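You operate a simulated robot arm through the tools that you are given. There is no shell and no other tool. Be economical: measure what you need, move in short steps, check, and stop when the job is done.

The job below is to be done with a simulated two-armed robot. You get a single attempt, and the scene is never put back.

TASK
Unlock the top drawer, take out the open teal collar and rivet tag No. 21 to it.
Fine: shut the drawer; leave it unlocked, and collar and tag in the press.

The check looks at the end state, three seconds after you hand in, the way a careful person would. Anything else that was tipped, shoved, dropped, spilled or broken makes it a failure.

THE ROBOT
Two 7-joint arms with fingered hands on one trunk, on a base that drives. Base frame: it is fixed to the floor where the robot stands at the start and does not move with it; the origin is under the middle of the robot, x ahead of it, y to its left, z up. Units: m, degrees, N and s.
The left shoulder is at the start at [0.071, 0.173, 1.088], the right one opposite. With the tool pointing down near the work surface each hand reaches from about 0.1 to 0.76 m from the robot's upright axis, wherever it stands, measured 20 degrees to its own side. Places, roughly: drawer key [0.6, 0, 0.8]; orange lever [1, 0, 1]; press tray [1, -0.1, 0.9]; top desk drawer [0.7, 0.2, 0.7]; top of the press tray [1, -0.1, 0.9]. Payload 3.5 kg a hand.
The tool frame of a hand sits at the grasp point between the pads (the TCP): z along the fingers, y along the line on which they close. The tips reach 0.025 m beyond it. The gripper opens to 0.088 m. The gripper's body begins 0.029 m behind the TCP. The gripper is a hand of 3 fingers: y runs from the thumb to the fingers, the wrist lies at [-0.013, -0.097, -0.162] in the tool frame, and closing takes about 1.5 s.
Orientation is that of the tool frame in the base frame, as a unit quaternion [w, x, y, z]. With the fingers straight down and the wrist toward the robot, the tool's x, y and z point along [0, 1, 0], [1, 0, 0] and [0, 0, -1] of the base frame.

THE INTERFACE
- The arms move only by the tool nudge_tool. It takes "left_commands", "right_commands" or both (then of equal length, played together; a hand with none holds still); each is a list of rows, each an object of numbers (a shift or turn left out is 0, a gripper value left out holds the last): "ax", "ay", "az": the turn, a rotation vector about the base's x, y, z in units of 60 degrees (1.0 is 60 degrees); "dx", "dy", "dz": the shift along the base's x, y, z in units of 100 mm (1.0 is 100 mm). In form: [{"ax": .., "ay": .., "az": .., "dx": .., "dy": .., "dz": ..}, ...]. A call has 1 to 12 rows; each row is the pose to reach, as a shift and turn from the pose commanded when the call began. "left_grip" and "right_grip" are, for a hand that has rows, the opening, from 0 (shut) to 1 (fully open), set as the call begins (left out, the last holds). A call with a number of a shift or a turn outside -1 to 1 is refused whole. Rows are played at 5 a second. More than 0.05 m and 8.6 degrees between two rows, or a gripper value outside its range, and nothing of the call is played. A pose out of reach is approached as far as the arm can. The call stops where the force on the tool passes 80 N (or 10 N more than at its start, if that is more) or the arm is blocked; 0.2 s more then pass. The fingers move at their own pace (about 0.072 m/s each) and stop on an object; they squeeze with about 30 N. The grip force told is the motor's: it shows also when the fingers shut on nothing. Time passes only in rows, and 0.2 s behind the last, so rows that repeat a pose let the fingers close. The reply holds the time, the measured pose of the TCP, the force on the tool along the base axes, the opening and the grip force, in the units named above and with some noise, with the torque about the TCP (base axes, N m) and any sound that the robot's microphone picked up, and new pictures: "views" is both (left out), scene, wrist or none (wrist: the cameras of the hands that moved).
- Cameras (640 x 400 px; columns grow to the right, rows downward): "scene" is now at [0.1887, -0.0102, 1.3116]; the picture's right is [-0.05, -1.00, 0.01], its down [-0.57, 0.02, -0.82] and it looks along [0.82, -0.05, -0.57] (base axes); focal length 214 px, centre (320, 200). "left" rides on the left gripper at [-0.058, -0.085, -0.099] in its tool frame; the picture's right is [-0.67, -0.35, 0.66], its down [0.68, -0.63, 0.37] and it looks along [0.29, 0.69, 0.66] (tool axes); focal length 261 px, centre (320, 200). "right" rides on the right gripper at [0.058, -0.085, -0.099] in its tool frame; the picture's right is [-0.67, 0.35, -0.66], its down [-0.69, -0.63, 0.37] and it looks along [-0.28, 0.69, 0.66] (tool axes); focal length 261 px, centre (320, 200). There is no depth. A picture from a camera that has moved, and an enlarged one, comes with that camera's place and axes in the base frame and with its lens. The place of the scene camera against the robot may be out by one fixed shift of up to 0.012 m in any direction.
- lift_body(by): slides the trunk up (or, below 0, down) by that many m; the arms and the scene camera ride with it, the base frame stays. It gives what a move gives, with no picture.
- steer(legs): drives the robot by 1 to 6 legs, each [ahead, left, turn to the left] in m, m and degrees, along the robot's own axes; the way and the turn of a leg run together, so that a leg with both is an arc; at most 1.5 m and 180 degrees a leg. The arms and the cameras ride along, it lands a little off, and it stops where it bumps. It gives what a move gives, and a new picture of the scene camera.
- move_fingers(index, middle, thumb_bend, thumb_turn, hand): sets how far each is bent, from 0 (flat) to 1 (curled in); at 0.3 the hand is open as for a grip, at 0.7 the pads meet at the TCP. One left out holds its place. A second passes; each finger stops where it meets its share of the squeeze, and holds until it gets a number again. A gripper value or a shape takes the hand back. It gives what a move gives, with no picture; readings hold the bend of each and the force on the fingers (four entries, about 0 where the hand has none), thumb and palm. thumb_turn goes from beside the hand (0) to across from the fingers (1), as for a grip.
- grasp_type(shape, hand): the hand has 3 fingers and takes this shape, open, in about a second: jaw (thumb against the fingers, like two jaws); tri (thumb and two fingers); tip (a fingertip pinch); poke (one finger out to press); point (the index stretched); flat (the hand flat); cup (the hand cupped); fist (a fist). The gripper value then closes the fingers along that shape, each until it touches; the sizes above hold for jaw. It gives what a move gives, with no picture.
- head_to(pan, tilt): turns the head with the scene camera to pan (to the left, within 86 degrees either way) and tilt (down, from -29 to 69), counted from straight ahead of the robot. It gives what a move gives, and a new picture of the scene camera.
- zoom(camera, box): a new picture of the part [left, top, right, bottom] of that camera's present view, enlarged. It takes no simulated time.
- job_done(): hands the job in; it is judged then, once.

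Work in short steps. Places have to be worked out from the pictures, the camera data and where the tool is seen: move nearer, look again, correct. Check each grasp and each placing, and mend what went wrong. You have 120 turns and 260 pictures in all, those below and enlarged ones among them. Open the grippers and draw the arms clear of the work before you hand the job in, unless the task says otherwise; then end with one line.

The tools are called after "Request:" by a JSON object that holds its "method" and its "body". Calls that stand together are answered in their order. nudge_tool: Moves the arms, as the interface text tells. Its arguments: {"type":"object","properties":{"left_commands":{"type":"array"},"left_grip":{"type":"number"},"right_commands":{"type":"array"},"right_grip":{"type":"number"},"views":{"type":"string","enum":["both","scene","wrist","none"]}},"required":[]} The other tools are called the same way: lift_body (by) slides the trunk up or down; grasp_type (shape, hand) gives the hand a shape; move_fingers (index, middle, thumb_bend, thumb_turn, hand) moves the fingers one by one; steer (legs) drives the base; head_to (pan, tilt) turns the head that bears the scene camera; zoom (camera, box) takes an enlarged picture of a part of a camera's view; job_done () hands the job in.

At the start:

```text
clock: 0.0
left_position: [0.4845, 0.1556, 1.2705]
left_tool_rot: [0.001, 0.707, 0.707, 0.001]
left_wrist_force: [0.7, -0.8, 0.6]
left_wrist_torque: [0.02, 0.02, -0.01]
left_width: 0.0878
left_grasp_force: 0.1
left_shape: jaw
left_bend: [0.3, 0.3, 0.3, 0.98]
left_finger forces: [0.0, 0.1, 0.0, 0.0, 0.1, 0.0]
right_position: [0.4564, -0.1897, 1.3115]
right_tool_rot: [0.0, 0.707, 0.707, 0.0]
right_wrist_force: [0.0, -0.3, -0.2]
right_wrist_torque: [0.01, -0.02, 0.01]
right_width: 0.0876
right_grasp_force: 0.2
right_shape: jaw
right_bend: [0.3, 0.3, 0.3, 0.98]
right_finger forces: [0.0, 0.0, 0.0, 0.0, 0.1, 0.0]
trunk travel left (down, up): [-0.175, 0.28]
robot x, y, heading: [0.0012, -0.0049, -0.1]
head pan, tilt: [-3.1, 22.8]
```

scene: 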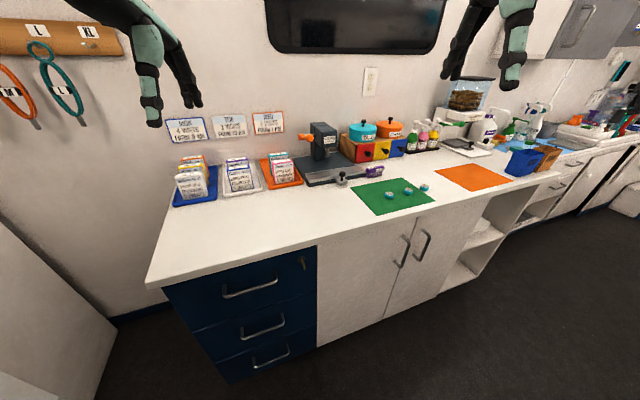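
right: 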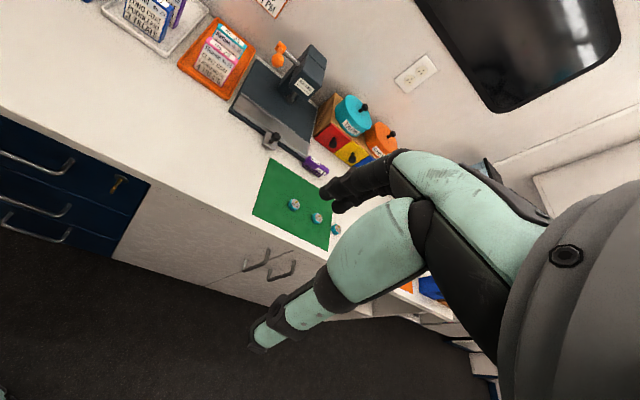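
left: 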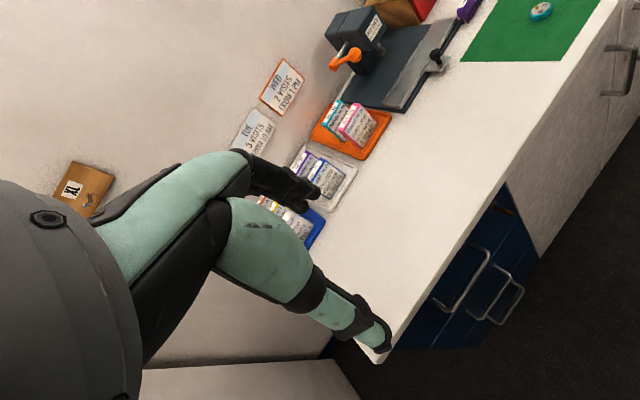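

I'll zoom in on the key areas first: the press, the tags and the drawer lock.

Request:
{"method": "zoom", "body": {"camera": "scene", "box": [260, 110, 460, 235]}}

Request:
{"method": "zoom", "body": {"camera": "scene", "box": [160, 230, 340, 342]}}

Request:
{"method": "zoom", "body": {"camera": "right", "box": [220, 30, 380, 250]}}

```text
3.20 times, centred on (360, 172) of scene
camera zoom: at [0.1887, -0.0102, 1.3116], right [-0.05, -1.0, 0.01], down [-0.57, 0.02, -0.82], along [0.82, -0.05, -0.57], focal length 686 px, centre (192, 288)
```

zoom: 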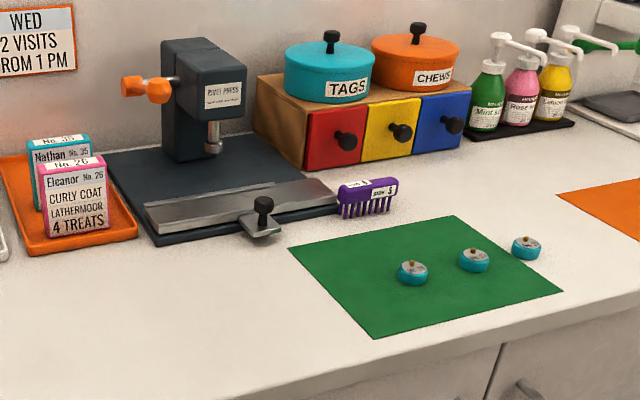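

```text
3.56 times, centred on (250, 286) of scene
camera zoom: at [0.1887, -0.0102, 1.3116], right [-0.05, -1.0, 0.01], down [-0.57, 0.02, -0.82], along [0.82, -0.05, -0.57], focal length 763 px, centre (569, -106)
```

zoom: 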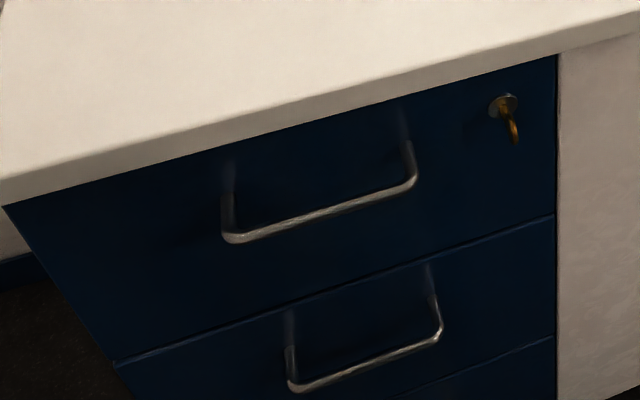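

```text
1.82 times, centred on (300, 140) of right
camera zoom: at [0.3723, -0.1311, 1.4119], right [0.35, -0.67, 0.66], down [-0.63, -0.69, -0.37], along [0.69, -0.28, -0.66], focal length 474 px, centre (356, 309)
```

zoom: 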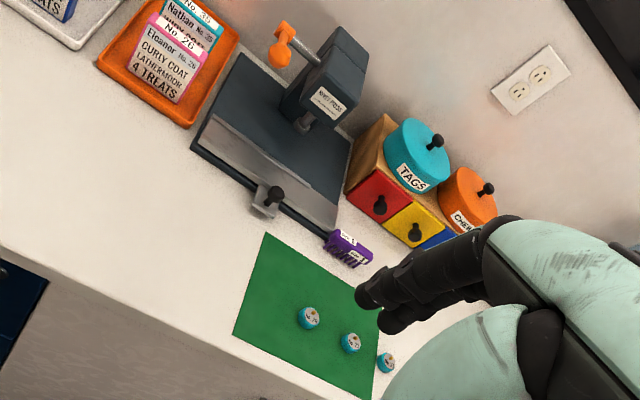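

Next I'll read the tags and the press close up.

Request:
{"method": "zoom", "body": {"camera": "scene", "box": [376, 176, 440, 206]}}

Request:
{"method": "zoom", "body": {"camera": "scene", "box": [290, 115, 390, 195]}}

Request:
{"method": "zoom", "body": {"camera": "scene", "box": [160, 105, 310, 210]}}

```text
10.00 times, centred on (408, 191) of scene
camera zoom: at [0.1887, -0.0102, 1.3116], right [-0.05, -1.0, 0.01], down [-0.57, 0.02, -0.82], along [0.82, -0.05, -0.57], focal length 2145 px, centre (-560, 290)
```

zoom: 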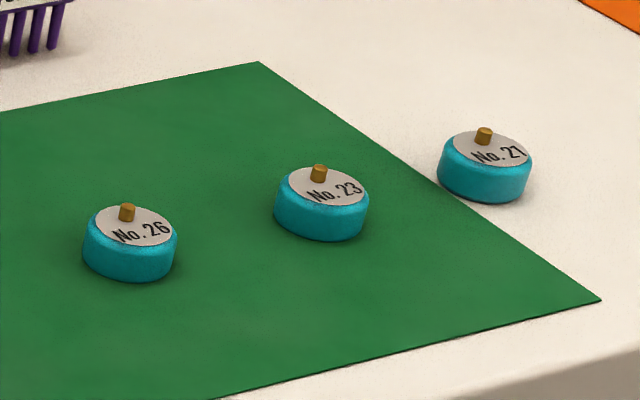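

```text
5.00 times, centred on (340, 155) of scene
camera zoom: at [0.1887, -0.0102, 1.3116], right [-0.05, -1.0, 0.01], down [-0.57, 0.02, -0.82], along [0.82, -0.05, -0.57], focal length 1072 px, centre (220, 425)
```

zoom: 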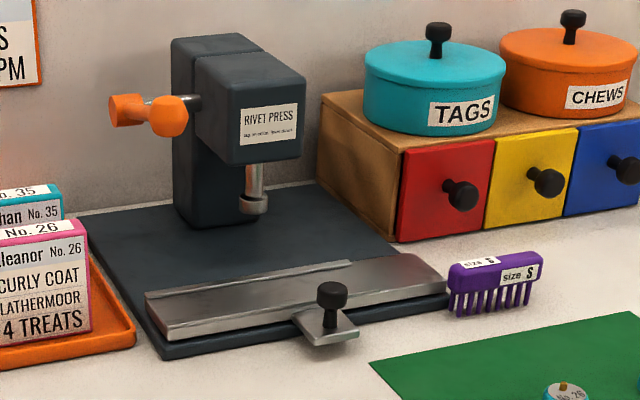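

```text
3.81 times, centred on (235, 158) of scene
camera zoom: at [0.1887, -0.0102, 1.3116], right [-0.05, -1.0, 0.01], down [-0.57, 0.02, -0.82], along [0.82, -0.05, -0.57], focal length 817 px, centre (644, 362)
```

zoom: 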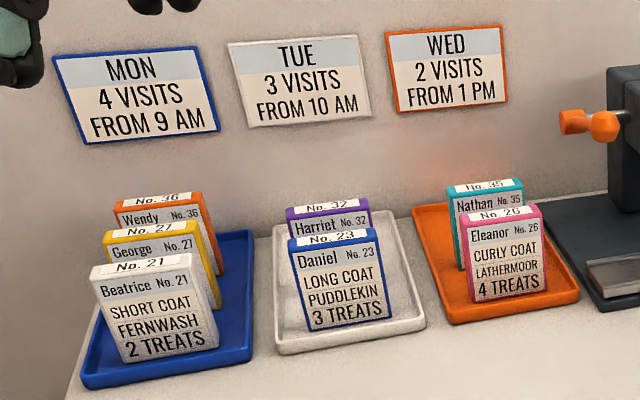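

Reading the small print on the press label and the key.

Request:
{"method": "zoom", "body": {"camera": "scene", "box": [334, 132, 354, 146]}}

Request:
{"method": "zoom", "body": {"camera": "scene", "box": [290, 245, 322, 275]}}

Request:
{"method": "zoom", "body": {"camera": "right", "box": [260, 40, 340, 180]}}

```text
16.00 times, centred on (344, 139) of scene
camera zoom: at [0.1887, -0.0102, 1.3116], right [-0.05, -1.0, 0.01], down [-0.57, 0.02, -0.82], along [0.82, -0.05, -0.57], focal length 3432 px, centre (-64, 1176)
```

zoom: 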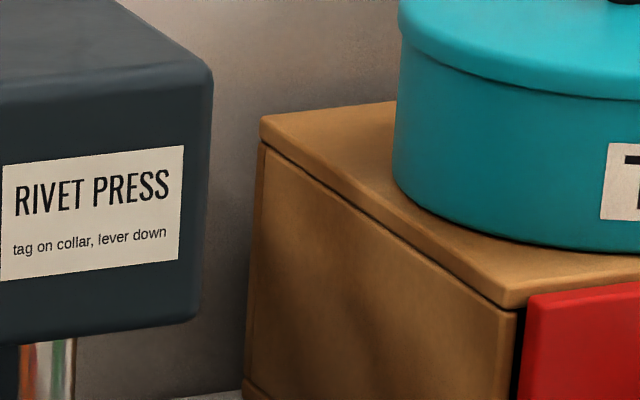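

```text
13.33 times, centred on (306, 260) of scene
camera zoom: at [0.1887, -0.0102, 1.3116], right [-0.05, -1.0, 0.01], down [-0.57, 0.02, -0.82], along [0.82, -0.05, -0.57], focal length 2860 px, centre (507, -600)
```

zoom: 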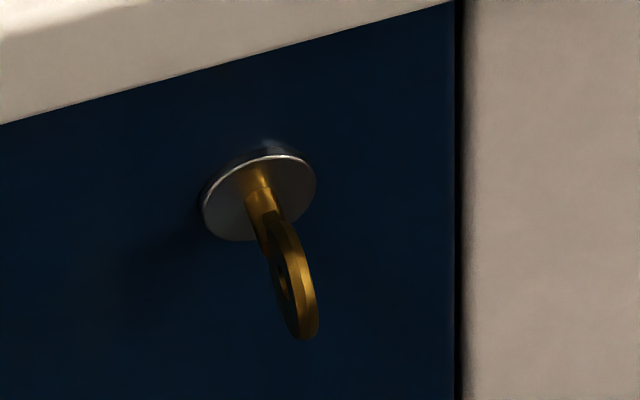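

```text
2.86 times, centred on (300, 110) of right
camera zoom: at [0.3723, -0.1311, 1.4119], right [0.35, -0.67, 0.66], down [-0.63, -0.69, -0.37], along [0.69, -0.28, -0.66], focal length 745 px, centre (377, 457)
```

zoom: 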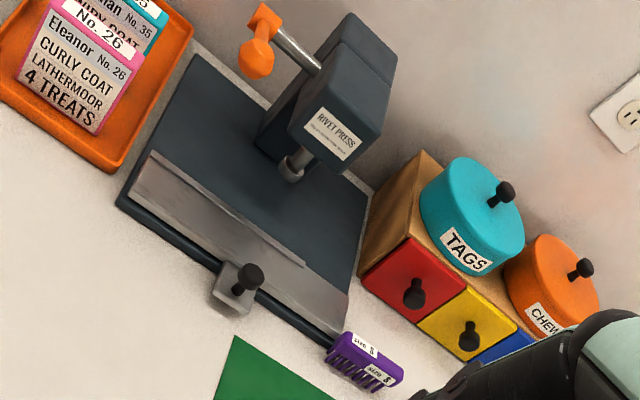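

The desk front seems to be turned about 20° to my left, and tag 21 is the disc just off the mat on the right. I'll turn the robot square to the desk.

Request:
{"method": "steer", "body": {"legs": [[0, 0, 19.6]]}}

Request:
{"method": "head_to", "body": {"pan": 0, "tilt": 45}}

```text
clock: 1.4
left_position: [0.4061, 0.3062, 1.2705]
left_tool_rot: [0.001, 0.579, 0.815, 0.001]
left_wrist_force: [-0.7, -0.4, -0.4]
left_wrist_torque: [-0.01, -0.01, -0.03]
left_width: 0.0875
left_grasp_force: 0.0
left_shape: jaw
left_bend: [0.3, 0.3, 0.3, 0.98]
left_finger forces: [0.0, 0.1, 0.1, 0.0, 0.0, 0.1]
right_position: [0.4933, -0.029, 1.3121]
right_tool_rot: [0.0, 0.578, 0.816, 0.0]
right_wrist_force: [0.2, 0.2, -1.2]
right_wrist_torque: [0.02, -0.02, -0.01]
right_width: 0.0875
right_grasp_force: 0.1
right_shape: jaw
right_bend: [0.3, 0.3, 0.3, 0.98]
right_finger forces: [0.1, 0.1, 0.0, 0.1, 0.1, 0.1]
trunk travel left (down, up): [-0.175, 0.28]
robot x, y, heading: [0.0037, -0.0044, 19.3]
head pan, tilt: [-3.1, 22.8]
camera scene: at [0.1797, 0.0534, 1.3116], right [0.28, -0.96, 0.01], down [-0.54, -0.17, -0.82], along [0.79, 0.22, -0.57], focal length 214 px, centre (320, 200)
```

scene: 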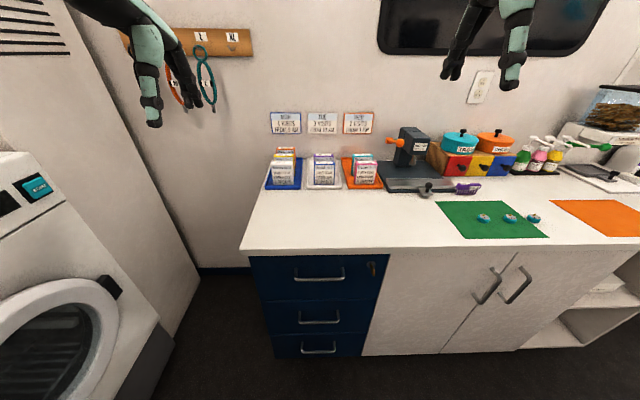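

```text
clock: 2.3
left_position: [0.4059, 0.3056, 1.2713]
left_tool_rot: [0.0, 0.579, 0.815, 0.0]
left_wrist_force: [0.3, 0.4, 0.4]
left_wrist_torque: [0.03, -0.02, -0.03]
left_width: 0.0876
left_grasp_force: 0.0
left_shape: jaw
left_bend: [0.3, 0.3, 0.3, 0.98]
left_finger forces: [0.0, 0.0, 0.0, 0.0, 0.0, 0.0]
right_position: [0.4933, -0.0283, 1.3113]
right_tool_rot: [-0.001, 0.579, 0.815, 0.001]
right_wrist_force: [-1.1, 0.5, 0.3]
right_wrist_torque: [-0.01, -0.01, -0.05]
right_width: 0.0876
right_grasp_force: 0.0
right_shape: jaw
right_bend: [0.3, 0.3, 0.3, 0.98]
right_finger forces: [0.0, 0.0, 0.0, 0.0, 0.0, 0.0]
trunk travel left (down, up): [-0.175, 0.28]
robot x, y, heading: [-0.0004, 0.0005, 19.3]
head pan, tilt: [0.0, 45.0]
camera scene: at [0.161, 0.0524, 1.2805], right [0.33, -0.94, 0.0], down [-0.79, -0.28, -0.55], along [0.52, 0.18, -0.84], focal length 214 px, centre (320, 200)
```

scene: 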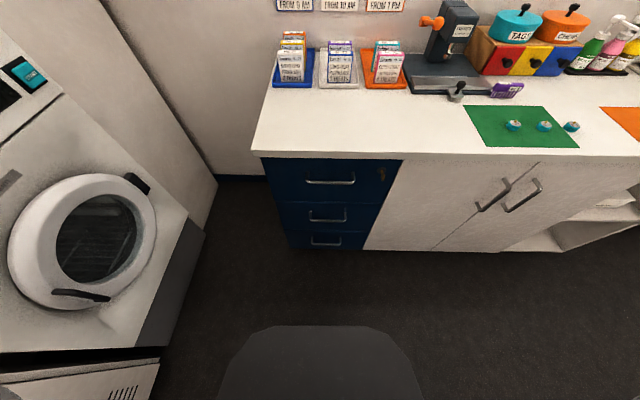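

The desk is now square to the robot. I'll lower the trunk and start turning the right hand to a forward-pointing, sideways-closing pose for the key.

Request:
{"method": "lift_body", "body": {"by": -0.15}}

Request:
{"method": "nudge_tool", "body": {"right_commands": [{"ax": -0.044, "ay": -0.092, "az": 0.072, "dx": -0.05, "dz": -0.1}, {"ax": -0.088, "ay": -0.184, "az": 0.144, "dx": -0.1, "dz": -0.2}, {"ax": -0.133, "ay": -0.276, "az": 0.216, "dx": -0.2, "dz": -0.3}, {"ax": -0.177, "ay": -0.368, "az": 0.289, "dx": -0.3, "dz": -0.4}, {"ax": -0.221, "ay": -0.46, "az": 0.361, "dx": -0.4, "dy": -0.1, "dz": -0.5}, {"ax": -0.266, "ay": -0.552, "az": 0.433, "dx": -0.5, "dy": -0.2, "dz": -0.6}, {"ax": -0.31, "ay": -0.644, "az": 0.505, "dx": -0.6, "dy": -0.3, "dz": -0.7}, {"ax": -0.354, "ay": -0.736, "az": 0.577, "dx": -0.7, "dy": -0.4, "dz": -0.8}], "views": "none"}}

```text
clock: 4.1
left_position: [0.405, 0.3062, 1.1224]
left_tool_rot: [0.001, 0.579, 0.815, 0.0]
left_wrist_force: [0.1, 0.4, -0.3]
left_wrist_torque: [0.0, -0.04, 0.02]
left_width: 0.0874
left_grasp_force: 0.1
left_shape: jaw
left_bend: [0.3, 0.3, 0.3, 0.98]
left_finger forces: [0.1, 0.1, 0.0, 0.1, 0.0, 0.1]
right_position: [0.5318, -0.0157, 1.1205]
right_tool_rot: [-0.025, 0.578, 0.815, -0.035]
right_wrist_force: [-0.4, -0.3, -0.3]
right_wrist_torque: [-0.02, 0.05, 0.04]
right_width: 0.0877
right_grasp_force: 0.0
right_shape: jaw
right_bend: [0.3, 0.3, 0.3, 0.98]
right_finger forces: [0.1, 0.0, 0.0, 0.1, 0.0, 0.0]
trunk travel left (down, up): [-0.025, 0.43]
robot x, y, heading: [0.0013, 0.0028, 19.3]
head pan, tilt: [0.0, 45.0]
```

```text
clock: 5.9
left_position: [0.4056, 0.3076, 1.12]
left_tool_rot: [0.0, 0.579, 0.815, 0.0]
left_wrist_force: [-0.4, -0.6, -0.3]
left_wrist_torque: [0.01, 0.01, -0.03]
left_width: 0.0878
left_grasp_force: 0.1
left_shape: jaw
left_bend: [0.3, 0.3, 0.3, 0.98]
left_finger forces: [0.1, 0.1, 0.1, 0.0, 0.0, 0.0]
right_position: [0.4703, -0.0078, 1.0384]
right_tool_rot: [0.391, 0.285, 0.875, 0.033]
right_wrist_force: [0.5, -0.3, -0.6]
right_wrist_torque: [-0.02, -0.01, 0.01]
right_width: 0.0879
right_grasp_force: 0.0
right_shape: jaw
right_bend: [0.3, 0.3, 0.3, 0.98]
right_finger forces: [0.0, 0.0, 0.0, 0.0, 0.0, 0.1]
right hand out of reach, approached as far as the arm can: row 5, 6, 7, 8
trunk travel left (down, up): [-0.025, 0.43]
robot x, y, heading: [0.0001, -0.0012, 19.1]
head pan, tilt: [0.0, 45.0]
```

Nearly on the commanded pose. I'll carry on with the second half of the turn, going forward and down.

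Request:
{"method": "nudge_tool", "body": {"right_commands": [{"ax": -0.044, "ay": -0.092, "az": 0.072, "dx": 0.1, "dz": -0.1}, {"ax": -0.088, "ay": -0.184, "az": 0.144, "dx": 0.2, "dz": -0.2}, {"ax": -0.133, "ay": -0.276, "az": 0.216, "dx": 0.3, "dz": -0.3}, {"ax": -0.177, "ay": -0.368, "az": 0.289, "dx": 0.4, "dz": -0.4}, {"ax": -0.221, "ay": -0.46, "az": 0.361, "dx": 0.5, "dy": 0.1, "dz": -0.5}, {"ax": -0.266, "ay": -0.552, "az": 0.433, "dx": 0.6, "dy": 0.1, "dz": -0.6}, {"ax": -0.31, "ay": -0.644, "az": 0.505, "dx": 0.7, "dy": 0.1, "dz": -0.7}, {"ax": -0.354, "ay": -0.736, "az": 0.577, "dx": 0.8, "dy": 0.1, "dz": -0.8}, {"ax": -0.354, "ay": -0.736, "az": 0.577, "dx": 0.8, "dy": 0.1, "dz": -0.8}]}}

```text
clock: 7.9
left_position: [0.4073, 0.3061, 1.1208]
left_tool_rot: [0.001, 0.579, 0.815, 0.0]
left_wrist_force: [0.2, -0.6, -0.2]
left_wrist_torque: [0.0, -0.01, 0.0]
left_width: 0.0873
left_grasp_force: 0.1
left_shape: jaw
left_bend: [0.3, 0.3, 0.3, 0.98]
left_finger forces: [0.0, 0.1, 0.1, 0.1, 0.0, 0.0]
right_position: [0.5498, 0.0626, 1.0041]
right_tool_rot: [0.625, -0.075, 0.767, 0.128]
right_wrist_force: [0.3, -0.5, -0.2]
right_wrist_torque: [0.0, 0.02, -0.05]
right_width: 0.0877
right_grasp_force: 0.0
right_shape: jaw
right_bend: [0.3, 0.3, 0.3, 0.98]
right_finger forces: [0.0, 0.1, 0.0, 0.1, 0.0, 0.0]
right hand out of reach, approached as far as the arm can: row 1, 2, 3, 4, 5, 6, 7, 8, 9
trunk travel left (down, up): [-0.025, 0.43]
robot x, y, heading: [-0.0032, 0.0032, 19.2]
head pan, tilt: [0.0, 45.0]
camera scene: at [0.2784, 0.0926, 1.0555], right [0.33, -0.94, 0.0], down [-0.9, -0.31, -0.3], along [0.28, 0.1, -0.95], focal length 214 px, centre (320, 200)
camera right: at [0.4692, -0.0441, 0.9582], right [-0.57, 0.11, 0.81], down [0.66, -0.53, 0.54], along [0.49, 0.84, 0.23], focal length 261 px, centre (320, 200)
```

scene: 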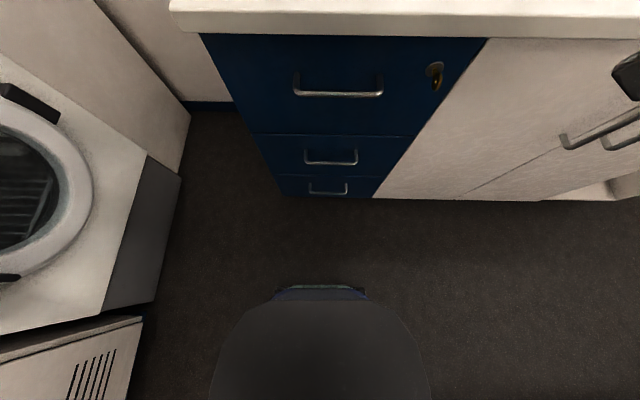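
right: 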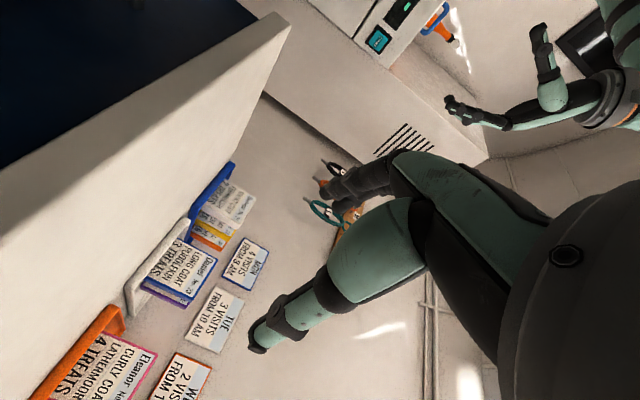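

Lowering leans the trunk forward, which cramps the arm. I'll raise it again and back off a little to give the arm room.

Request:
{"method": "lift_body", "body": {"by": 0.15}}

Request:
{"method": "steer", "body": {"legs": [[-0.12, 0, 0]]}}

Request:
{"method": "nudge_tool", "body": {"right_commands": [{"dx": 0.0}, {"dx": 0.0}]}}

```text
clock: 9.6
left_position: [0.407, 0.3056, 1.2699]
left_tool_rot: [0.0, 0.579, 0.815, -0.001]
left_wrist_force: [-0.4, 0.6, 0.4]
left_wrist_torque: [0.02, 0.0, -0.02]
left_width: 0.0875
left_grasp_force: 0.1
left_shape: jaw
left_bend: [0.3, 0.3, 0.3, 0.98]
left_finger forces: [0.1, 0.1, 0.0, 0.0, 0.0, 0.0]
right_position: [0.4402, 0.0246, 1.2936]
right_tool_rot: [0.719, -0.063, 0.675, 0.151]
right_wrist_force: [-0.2, -0.1, 0.5]
right_wrist_torque: [-0.02, -0.02, 0.0]
right_width: 0.0878
right_grasp_force: 0.0
right_shape: jaw
right_bend: [0.3, 0.3, 0.3, 0.98]
right_finger forces: [0.0, 0.0, 0.0, 0.0, 0.0, 0.1]
trunk travel left (down, up): [-0.175, 0.28]
robot x, y, heading: [-0.0023, -0.0021, 19.3]
head pan, tilt: [0.0, 45.0]
```

```text
clock: 10.8
left_position: [0.2962, 0.2673, 1.2701]
left_tool_rot: [-0.001, 0.58, 0.815, -0.001]
left_wrist_force: [0.1, -0.7, -0.8]
left_wrist_torque: [-0.02, -0.02, 0.02]
left_width: 0.0876
left_grasp_force: 0.0
left_shape: jaw
left_bend: [0.3, 0.3, 0.3, 0.98]
left_finger forces: [0.0, 0.0, 0.0, 0.1, 0.1, 0.1]
right_position: [0.3292, -0.0134, 1.2932]
right_tool_rot: [0.719, -0.064, 0.676, 0.149]
right_wrist_force: [-0.3, 0.2, -0.1]
right_wrist_torque: [0.03, -0.01, 0.04]
right_width: 0.0879
right_grasp_force: 0.1
right_shape: jaw
right_bend: [0.3, 0.3, 0.3, 0.98]
right_finger forces: [0.0, 0.0, 0.0, 0.1, 0.0, 0.0]
trunk travel left (down, up): [-0.175, 0.28]
robot x, y, heading: [-0.1125, -0.0406, 19.2]
head pan, tilt: [0.0, 45.0]
camera scene: at [0.0495, 0.0135, 1.2802], right [0.33, -0.94, 0.0], down [-0.79, -0.28, -0.55], along [0.52, 0.18, -0.84], focal length 214 px, centre (320, 200)
```

scene: 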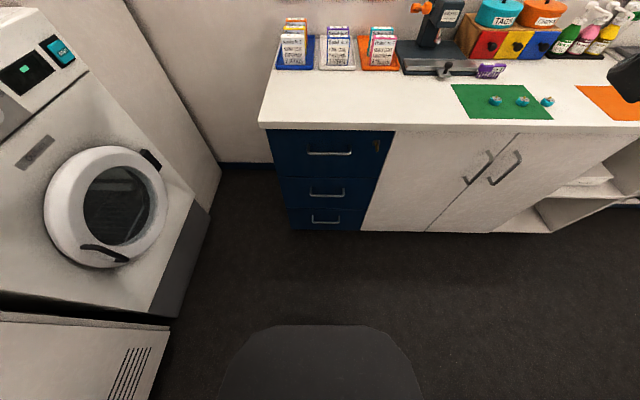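

```text
clock: 11.4
left_position: [0.2938, 0.2666, 1.2711]
left_tool_rot: [-0.001, 0.579, 0.815, 0.0]
left_wrist_force: [0.2, -0.5, 0.0]
left_wrist_torque: [0.0, -0.03, -0.01]
left_width: 0.0877
left_grasp_force: 0.0
left_shape: jaw
left_bend: [0.3, 0.3, 0.3, 0.98]
left_finger forces: [0.0, 0.1, 0.1, 0.0, 0.1, 0.0]
right_position: [0.3274, -0.0134, 1.2923]
right_tool_rot: [0.719, -0.063, 0.676, 0.15]
right_wrist_force: [0.1, -0.5, 0.5]
right_wrist_torque: [-0.02, 0.02, 0.0]
right_width: 0.0876
right_grasp_force: 0.1
right_shape: jaw
right_bend: [0.3, 0.3, 0.3, 0.98]
right_finger forces: [0.0, 0.0, 0.0, 0.1, 0.0, 0.0]
trunk travel left (down, up): [-0.175, 0.28]
robot x, y, heading: [-0.1122, -0.0398, 19.2]
head pan, tilt: [0.0, 45.0]
camera scene: at [0.0485, 0.0131, 1.2805], right [0.33, -0.94, 0.0], down [-0.79, -0.28, -0.55], along [0.52, 0.18, -0.84], focal length 214 px, centre (320, 200)
camera right: at [0.2619, -0.1157, 1.2199], right [-0.76, 0.05, 0.65], down [0.51, -0.58, 0.64], along [0.41, 0.81, 0.41], focal length 261 px, centre (320, 200)
```

scene: 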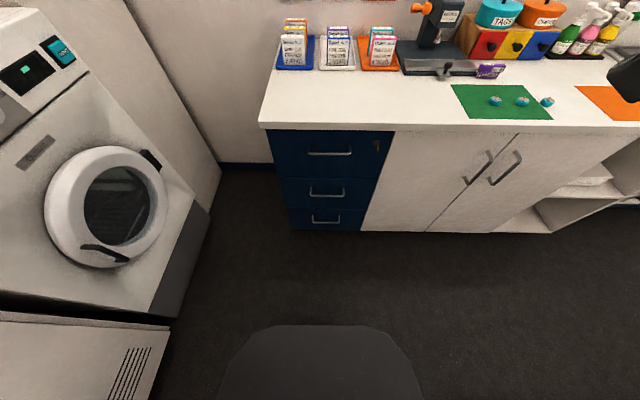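
right: 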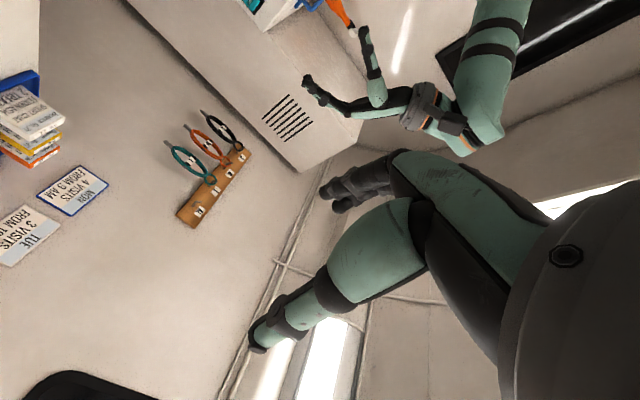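

Triangulating gives lock (a≈0.60 ahead, b≈-0.19, z≈0.79, in the desk-aligned frame), desk top z≈0.875, and handle bar (0.546, -0.035, 0.795). I'll bring the right hand down in front of the key.

Request:
{"method": "nudge_tool", "body": {"right_commands": [{"ax": -0.06, "ay": 0.018, "az": 0.015, "dx": 0.16, "dy": -0.02, "dz": -0.48}, {"ax": -0.125, "ay": 0.037, "az": 0.031, "dx": 0.33, "dy": -0.03, "dz": -0.96}], "views": "none"}}

Request:
{"method": "nudge_tool", "body": {"right_commands": [{"dx": 0.16, "dy": -0.02, "dz": -0.48}, {"dx": 0.33, "dy": -0.03, "dz": -0.96}], "views": "none"}}

Request:
{"method": "nudge_tool", "body": {"right_commands": [{"dx": 0.16, "dy": -0.02, "dz": -0.48}, {"dx": 0.33, "dy": -0.03, "dz": -0.96}]}}

```text
refused: row 1 steps farther than a row can; nothing moved
```

```text
refused: row 1 steps farther than a row can; nothing moved
```

```text
refused: row 1 steps farther than a row can; nothing moved
```

Steps slightly over 5 cm, so I'll use smaller rows.

Request:
{"method": "nudge_tool", "body": {"right_commands": [{"ax": -0.04, "ay": 0.012, "az": 0.01, "dx": 0.11, "dy": -0.01, "dz": -0.33}, {"ax": -0.08, "ay": 0.024, "az": 0.02, "dx": 0.22, "dy": -0.02, "dz": -0.66}, {"ax": -0.125, "ay": 0.037, "az": 0.031, "dx": 0.33, "dy": -0.03, "dz": -0.99}], "views": "none"}}

Request:
{"method": "nudge_tool", "body": {"right_commands": [{"dx": 0.11, "dy": -0.01, "dz": -0.33}, {"dx": 0.22, "dy": -0.02, "dz": -0.66}, {"dx": 0.33, "dy": -0.03, "dz": -0.99}], "views": "none"}}

Request:
{"method": "nudge_tool", "body": {"right_commands": [{"dx": 0.11, "dy": -0.01, "dz": -0.33}, {"dx": 0.22, "dy": -0.02, "dz": -0.66}, {"dx": 0.33, "dy": -0.03, "dz": -0.99}]}}

```text
clock: 12.2
left_position: [0.296, 0.2664, 1.2711]
left_tool_rot: [-0.001, 0.579, 0.815, -0.001]
left_wrist_force: [0.4, -0.2, -0.4]
left_wrist_torque: [0.02, 0.0, -0.04]
left_width: 0.0877
left_grasp_force: 0.0
left_shape: jaw
left_bend: [0.3, 0.3, 0.3, 0.98]
left_finger forces: [0.0, 0.1, 0.1, 0.0, 0.0, 0.0]
right_position: [0.3691, -0.0347, 1.2169]
right_tool_rot: [0.658, -0.086, 0.733, 0.151]
right_wrist_force: [0.3, -0.1, -0.6]
right_wrist_torque: [0.02, -0.02, 0.0]
right_width: 0.0876
right_grasp_force: 0.1
right_shape: jaw
right_bend: [0.3, 0.3, 0.3, 0.98]
right_finger forces: [0.1, 0.0, 0.1, 0.0, 0.0, 0.0]
right hand out of reach, approached as far as the arm can: row 1, 2, 3
trunk travel left (down, up): [-0.175, 0.28]
robot x, y, heading: [-0.1126, -0.0396, 19.0]
head pan, tilt: [0.0, 45.0]
```

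```text
clock: 13.0
left_position: [0.2948, 0.2667, 1.27]
left_tool_rot: [-0.001, 0.579, 0.815, 0.001]
left_wrist_force: [-0.1, -0.4, 0.3]
left_wrist_torque: [-0.04, -0.02, 0.0]
left_width: 0.0874
left_grasp_force: 0.1
left_shape: jaw
left_bend: [0.3, 0.3, 0.3, 0.98]
left_finger forces: [0.0, 0.0, 0.1, 0.0, 0.0, 0.0]
right_position: [0.3684, -0.0336, 1.2182]
right_tool_rot: [0.658, -0.086, 0.733, 0.152]
right_wrist_force: [0.3, -0.5, 0.7]
right_wrist_torque: [0.0, -0.01, -0.04]
right_width: 0.0881
right_grasp_force: 0.0
right_shape: jaw
right_bend: [0.3, 0.3, 0.3, 0.98]
right_finger forces: [0.0, 0.0, 0.0, 0.0, 0.1, 0.0]
right hand out of reach, approached as far as the arm can: row 1, 2, 3
trunk travel left (down, up): [-0.175, 0.28]
robot x, y, heading: [-0.1142, -0.0387, 19.3]
head pan, tilt: [0.0, 45.0]
```

```text
clock: 13.8
left_position: [0.2956, 0.2663, 1.2706]
left_tool_rot: [0.0, 0.58, 0.815, 0.001]
left_wrist_force: [0.4, -0.2, -1.0]
left_wrist_torque: [0.03, 0.0, 0.0]
left_width: 0.0876
left_grasp_force: 0.1
left_shape: jaw
left_bend: [0.3, 0.3, 0.3, 0.98]
left_finger forces: [0.0, 0.1, 0.0, 0.0, 0.1, 0.0]
right_position: [0.3701, -0.039, 1.215]
right_tool_rot: [0.655, -0.087, 0.735, 0.151]
right_wrist_force: [0.4, 0.3, 0.0]
right_wrist_torque: [0.03, 0.01, 0.01]
right_width: 0.0881
right_grasp_force: 0.1
right_shape: jaw
right_bend: [0.3, 0.3, 0.3, 0.98]
right_finger forces: [0.2, 0.0, 0.0, 0.1, 0.1, 0.0]
right hand out of reach, approached as far as the arm can: row 1, 2, 3
trunk travel left (down, up): [-0.175, 0.28]
robot x, y, heading: [-0.1128, -0.0418, 19.5]
head pan, tilt: [0.0, 45.0]
camera scene: at [0.0487, 0.013, 1.2805], right [0.33, -0.94, 0.0], down [-0.79, -0.28, -0.55], along [0.52, 0.18, -0.84], focal length 214 px, centre (320, 200)
camera right: at [0.2982, -0.147, 1.1587], right [-0.64, 0.06, 0.76], down [0.63, -0.52, 0.58], along [0.43, 0.85, 0.3], focal length 261 px, centre (320, 200)
```

scene: 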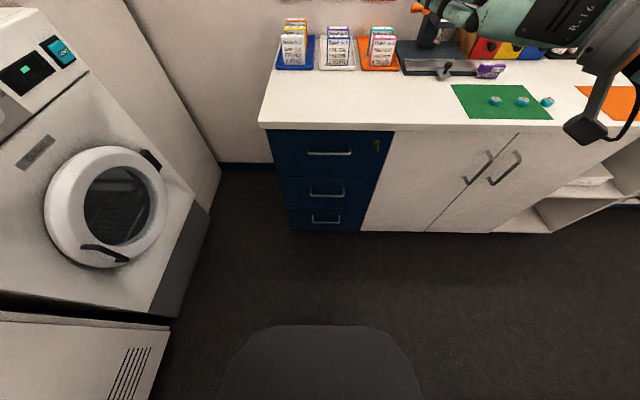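
right: 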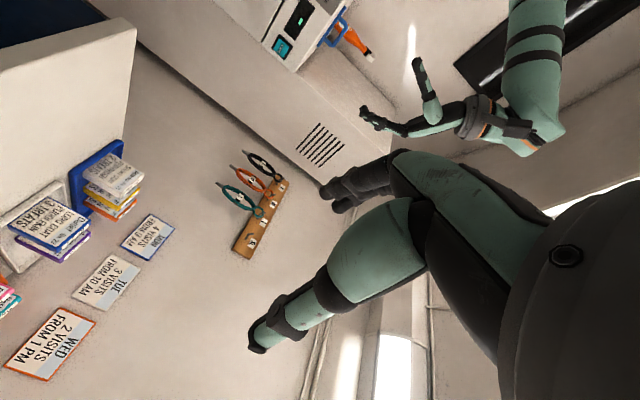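

The right wrist is at a joint limit in this roll. I'll roll the hand the other way (wrist below, fingers closing vertically), which should be more natural.

Request:
{"method": "nudge_tool", "body": {"right_commands": [{"ax": 0.12, "ay": 0.041}, {"ax": 0.24, "ay": 0.082}, {"ax": 0.36, "ay": 0.123}, {"ax": 0.47, "ay": 0.164}, {"ax": 0.59, "ay": 0.205}, {"ax": 0.71, "ay": 0.246}, {"ax": 0.826, "ay": 0.288}, {"ax": 0.944, "ay": 0.329}, {"ax": 0.944, "ay": 0.329}], "views": "none"}}

Request:
{"method": "nudge_tool", "body": {"right_commands": [{"ax": 0.12, "ay": 0.041}, {"ax": 0.24, "ay": 0.082}, {"ax": 0.36, "ay": 0.123}, {"ax": 0.47, "ay": 0.164}, {"ax": 0.47, "ay": 0.164}]}}

```text
clock: 15.8
left_position: [0.2934, 0.2662, 1.272]
left_tool_rot: [0.0, 0.579, 0.815, 0.001]
left_wrist_force: [0.9, 0.8, 0.2]
left_wrist_torque: [0.0, -0.01, 0.0]
left_width: 0.0877
left_grasp_force: 0.0
left_shape: jaw
left_bend: [0.3, 0.3, 0.3, 0.98]
left_finger forces: [0.0, 0.0, 0.0, 0.1, 0.0, 0.0]
right_position: [0.3874, -0.1177, 1.2374]
right_tool_rot: [0.473, 0.22, 0.695, 0.494]
right_wrist_force: [0.1, 0.3, -0.3]
right_wrist_torque: [-0.01, -0.01, 0.03]
right_width: 0.0881
right_grasp_force: 0.1
right_shape: jaw
right_bend: [0.3, 0.3, 0.3, 0.98]
right_finger forces: [0.0, 0.0, 0.0, 0.0, 0.0, 0.1]
right hand out of reach, approached as far as the arm can: row 1, 2, 3, 4, 5, 6, 7, 8, 9
trunk travel left (down, up): [-0.175, 0.28]
robot x, y, heading: [-0.1096, -0.0439, 19.1]
head pan, tilt: [0.0, 45.0]
```

```text
clock: 17.0
left_position: [0.2944, 0.2669, 1.2723]
left_tool_rot: [0.001, 0.579, 0.815, 0.0]
left_wrist_force: [-0.7, -1.1, 0.1]
left_wrist_torque: [-0.01, -0.01, -0.02]
left_width: 0.0877
left_grasp_force: 0.1
left_shape: jaw
left_bend: [0.3, 0.3, 0.3, 0.98]
left_finger forces: [0.0, 0.0, 0.0, 0.0, 0.1, 0.0]
right_position: [0.411, -0.186, 1.2188]
right_tool_rot: [0.344, 0.368, 0.593, 0.628]
right_wrist_force: [-0.8, 0.1, 0.5]
right_wrist_torque: [0.01, -0.04, 0.07]
right_width: 0.0879
right_grasp_force: 0.1
right_shape: jaw
right_bend: [0.3, 0.3, 0.3, 0.98]
right_finger forces: [0.0, 0.0, 0.1, 0.1, 0.0, 0.0]
right hand out of reach, approached as far as the arm can: row 1, 2, 3, 4, 5
trunk travel left (down, up): [-0.175, 0.28]
robot x, y, heading: [-0.1129, -0.039, 19.1]
head pan, tilt: [0.0, 45.0]
camera scene: at [0.0485, 0.0129, 1.2805], right [0.33, -0.94, 0.0], down [-0.79, -0.27, -0.55], along [0.52, 0.18, -0.84], focal length 214 px, centre (320, 200)
camera right: at [0.2971, -0.1783, 1.1378], right [-0.24, -0.93, 0.29], down [0.65, -0.38, -0.66], along [0.72, 0.04, 0.7], focal length 261 px, centre (320, 200)
```

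scene: 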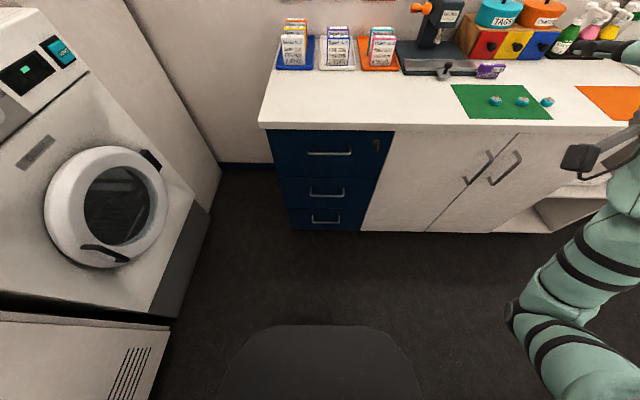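
right: 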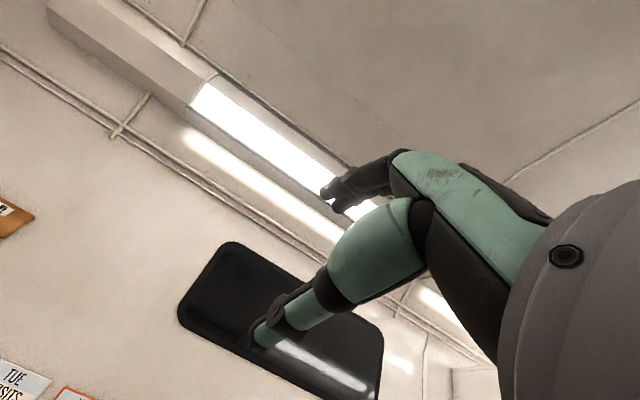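

The hand now points ahead with the closing direction vertical. I'll bring it down in front of the key.

Request:
{"method": "nudge_tool", "body": {"right_commands": [{"az": -0.06, "dx": 0.06, "dy": 0.12, "dz": -0.33}, {"az": -0.12, "dx": 0.12, "dy": 0.24, "dz": -0.66}, {"az": -0.167, "dx": 0.19, "dy": 0.35, "dz": -0.99}], "views": "none"}}

Request:
{"method": "nudge_tool", "body": {"right_commands": [{"dx": 0.06, "dy": 0.12, "dz": -0.33}, {"dx": 0.12, "dy": 0.24, "dz": -0.66}, {"dx": 0.19, "dy": 0.35, "dz": -0.99}], "views": "none"}}

Request:
{"method": "nudge_tool", "body": {"right_commands": [{"dx": 0.06, "dy": 0.12, "dz": -0.33}, {"dx": 0.12, "dy": 0.24, "dz": -0.66}, {"dx": 0.19, "dy": 0.35, "dz": -0.99}]}}

```text
clock: 17.8
left_position: [0.2962, 0.2678, 1.2705]
left_tool_rot: [-0.001, 0.579, 0.815, -0.001]
left_wrist_force: [-0.7, -0.5, -0.9]
left_wrist_torque: [0.02, 0.01, 0.02]
left_width: 0.0878
left_grasp_force: 0.1
left_shape: jaw
left_bend: [0.3, 0.3, 0.3, 0.98]
left_finger forces: [0.0, 0.1, 0.1, 0.0, 0.0, 0.0]
right_position: [0.4384, -0.2104, 1.0986]
right_tool_rot: [0.396, 0.413, 0.56, 0.599]
right_wrist_force: [0.1, -0.3, -0.2]
right_wrist_torque: [0.01, -0.04, 0.01]
right_width: 0.0879
right_grasp_force: 0.0
right_shape: jaw
right_bend: [0.3, 0.3, 0.3, 0.98]
right_finger forces: [0.0, 0.1, 0.1, 0.0, 0.1, 0.0]
right hand out of reach, approached as far as the arm can: row 1, 2, 3
trunk travel left (down, up): [-0.175, 0.28]
robot x, y, heading: [-0.1138, -0.0414, 19.0]
head pan, tilt: [0.0, 45.0]
```

```text
clock: 18.6
left_position: [0.2958, 0.2672, 1.2721]
left_tool_rot: [0.0, 0.579, 0.815, 0.0]
left_wrist_force: [0.5, -0.2, 0.0]
left_wrist_torque: [0.01, -0.04, -0.02]
left_width: 0.0877
left_grasp_force: 0.0
left_shape: jaw
left_bend: [0.3, 0.3, 0.3, 0.98]
left_finger forces: [0.0, 0.0, 0.0, 0.0, 0.0, 0.0]
right_position: [0.4578, -0.1737, 0.9985]
right_tool_rot: [0.399, 0.42, 0.557, 0.595]
right_wrist_force: [0.6, -0.5, 0.8]
right_wrist_torque: [0.01, -0.01, 0.02]
right_width: 0.0877
right_grasp_force: 0.1
right_shape: jaw
right_bend: [0.3, 0.3, 0.3, 0.98]
right_finger forces: [0.0, 0.0, 0.0, 0.0, 0.0, 0.1]
right hand out of reach, approached as far as the arm can: row 1
trunk travel left (down, up): [-0.175, 0.28]
robot x, y, heading: [-0.1158, -0.0407, 19.4]
head pan, tilt: [0.0, 45.0]
```

```text
clock: 19.4
left_position: [0.2944, 0.2658, 1.2699]
left_tool_rot: [0.001, 0.579, 0.815, -0.001]
left_wrist_force: [-0.1, -0.1, 0.3]
left_wrist_torque: [0.0, 0.01, 0.01]
left_width: 0.0876
left_grasp_force: 0.0
left_shape: jaw
left_bend: [0.3, 0.3, 0.3, 0.98]
left_finger forces: [0.0, 0.0, 0.0, 0.1, 0.0, 0.0]
right_position: [0.4786, -0.1386, 0.8988]
right_tool_rot: [0.4, 0.42, 0.557, 0.594]
right_wrist_force: [-0.3, 0.4, -0.2]
right_wrist_torque: [0.02, 0.03, -0.01]
right_width: 0.0878
right_grasp_force: 0.1
right_shape: jaw
right_bend: [0.3, 0.3, 0.3, 0.98]
right_finger forces: [0.1, 0.0, 0.0, 0.1, 0.0, 0.0]
trunk travel left (down, up): [-0.175, 0.28]
robot x, y, heading: [-0.112, -0.0382, 18.9]
head pan, tilt: [0.0, 45.0]
camera scene: at [0.049, 0.0133, 1.2804], right [0.33, -0.94, 0.0], down [-0.79, -0.28, -0.55], along [0.52, 0.18, -0.84], focal length 214 px, centre (320, 200)
camera right: at [0.3672, -0.1107, 0.8158], right [-0.4, -0.87, 0.29], down [0.58, -0.49, -0.66], along [0.71, -0.09, 0.69], focal length 261 px, centre (320, 200)
```

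scene: 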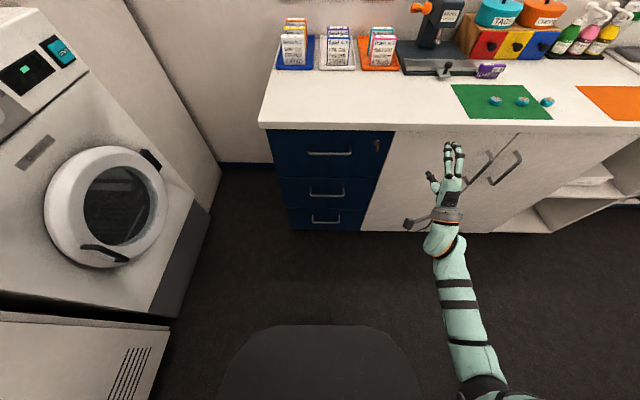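
right: 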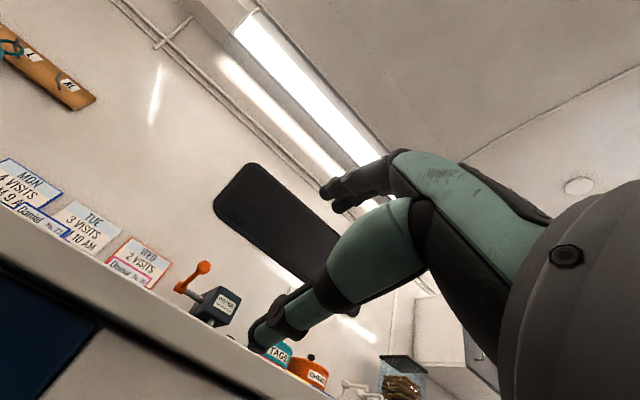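

Good, this arm shape works. I'll lower it further and try rolling the hand so that the fingers close sideways.

Request:
{"method": "nudge_tool", "body": {"right_commands": [{"dx": -0.06, "dy": 0.18, "dz": -0.33}, {"dx": -0.13, "dy": 0.36, "dz": -0.66}, {"dx": -0.2, "dy": 0.57, "dz": -1.0}, {"ax": -0.12, "ay": -0.041, "dx": -0.2, "dy": 0.57, "dz": -1.0}, {"ax": -0.24, "ay": -0.082, "dx": -0.2, "dy": 0.57, "dz": -1.0}, {"ax": -0.36, "ay": -0.123, "dx": -0.2, "dy": 0.57, "dz": -1.0}, {"ax": -0.47, "ay": -0.164, "dx": -0.2, "dy": 0.57, "dz": -1.0}, {"ax": -0.59, "ay": -0.205, "dx": -0.2, "dy": 0.57, "dz": -1.0}, {"ax": -0.71, "ay": -0.246, "dx": -0.2, "dy": 0.57, "dz": -1.0}, {"ax": -0.826, "ay": -0.288, "dx": -0.2, "dy": 0.57, "dz": -1.0}, {"ax": -0.944, "ay": -0.329, "dx": -0.2, "dy": 0.57, "dz": -1.0}]}}

```text
clock: 21.8
left_position: [0.2956, 0.2663, 1.2692]
left_tool_rot: [-0.001, 0.579, 0.815, -0.002]
left_wrist_force: [-0.4, 0.8, -0.2]
left_wrist_torque: [-0.01, -0.03, 0.01]
left_width: 0.0875
left_grasp_force: 0.1
left_shape: jaw
left_bend: [0.3, 0.3, 0.3, 0.98]
left_finger forces: [0.0, 0.0, 0.0, 0.0, 0.2, 0.0]
right_position: [0.5617, -0.1916, 0.7611]
right_tool_rot: [0.621, 0.069, 0.696, 0.354]
right_wrist_force: [-0.3, 0.0, 0.5]
right_wrist_torque: [-0.02, 0.03, -0.02]
right_width: 0.0878
right_grasp_force: 0.0
right_shape: jaw
right_bend: [0.3, 0.3, 0.3, 0.98]
right_finger forces: [0.1, 0.1, 0.0, 0.1, 0.0, 0.0]
right hand out of reach, approached as far as the arm can: row 6, 7, 8, 9, 10, 11
trunk travel left (down, up): [-0.175, 0.28]
robot x, y, heading: [-0.1115, -0.0403, 19.1]
head pan, tilt: [0.0, 45.0]
camera scene: at [0.0497, 0.0134, 1.2803], right [0.33, -0.94, 0.0], down [-0.79, -0.28, -0.55], along [0.52, 0.18, -0.84], focal length 214 px, centre (320, 200)
camera right: at [0.4883, -0.2629, 0.6619], right [-0.57, -0.37, 0.73], down [0.7, -0.68, 0.2], along [0.43, 0.63, 0.65], focal length 261 px, centre (320, 200)
```

scene: 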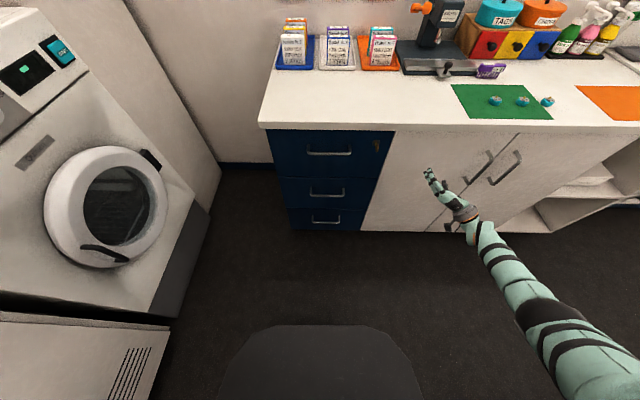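
right: 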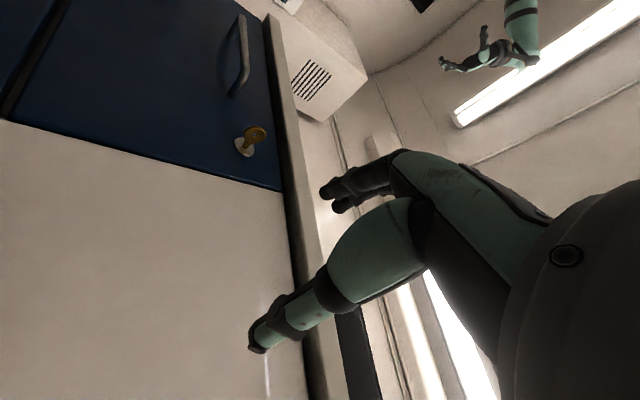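

The key is clearly visible to the wrist camera now. Zooming in on it.

Request:
{"method": "zoom", "body": {"camera": "right", "box": [200, 100, 300, 180]}}

Request:
{"method": "zoom", "body": {"camera": "scene", "box": [355, 130, 395, 155]}}

```text
5.00 times, centred on (250, 140) of right
camera zoom: at [0.4883, -0.2629, 0.6619], right [-0.57, -0.37, 0.73], down [0.7, -0.68, 0.2], along [0.43, 0.63, 0.65], focal length 1303 px, centre (670, 500)
```

zoom: 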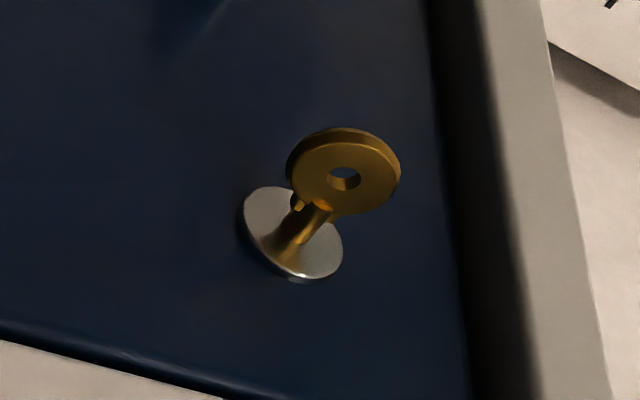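

```text
16.00 times, centred on (375, 142) of scene
camera zoom: at [0.0497, 0.0134, 1.2803], right [0.33, -0.94, 0.0], down [-0.79, -0.28, -0.55], along [0.52, 0.18, -0.84], focal length 3432 px, centre (-560, 1120)
```

zoom: 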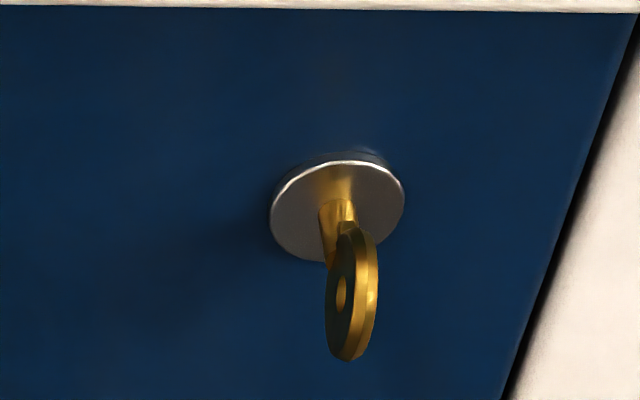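

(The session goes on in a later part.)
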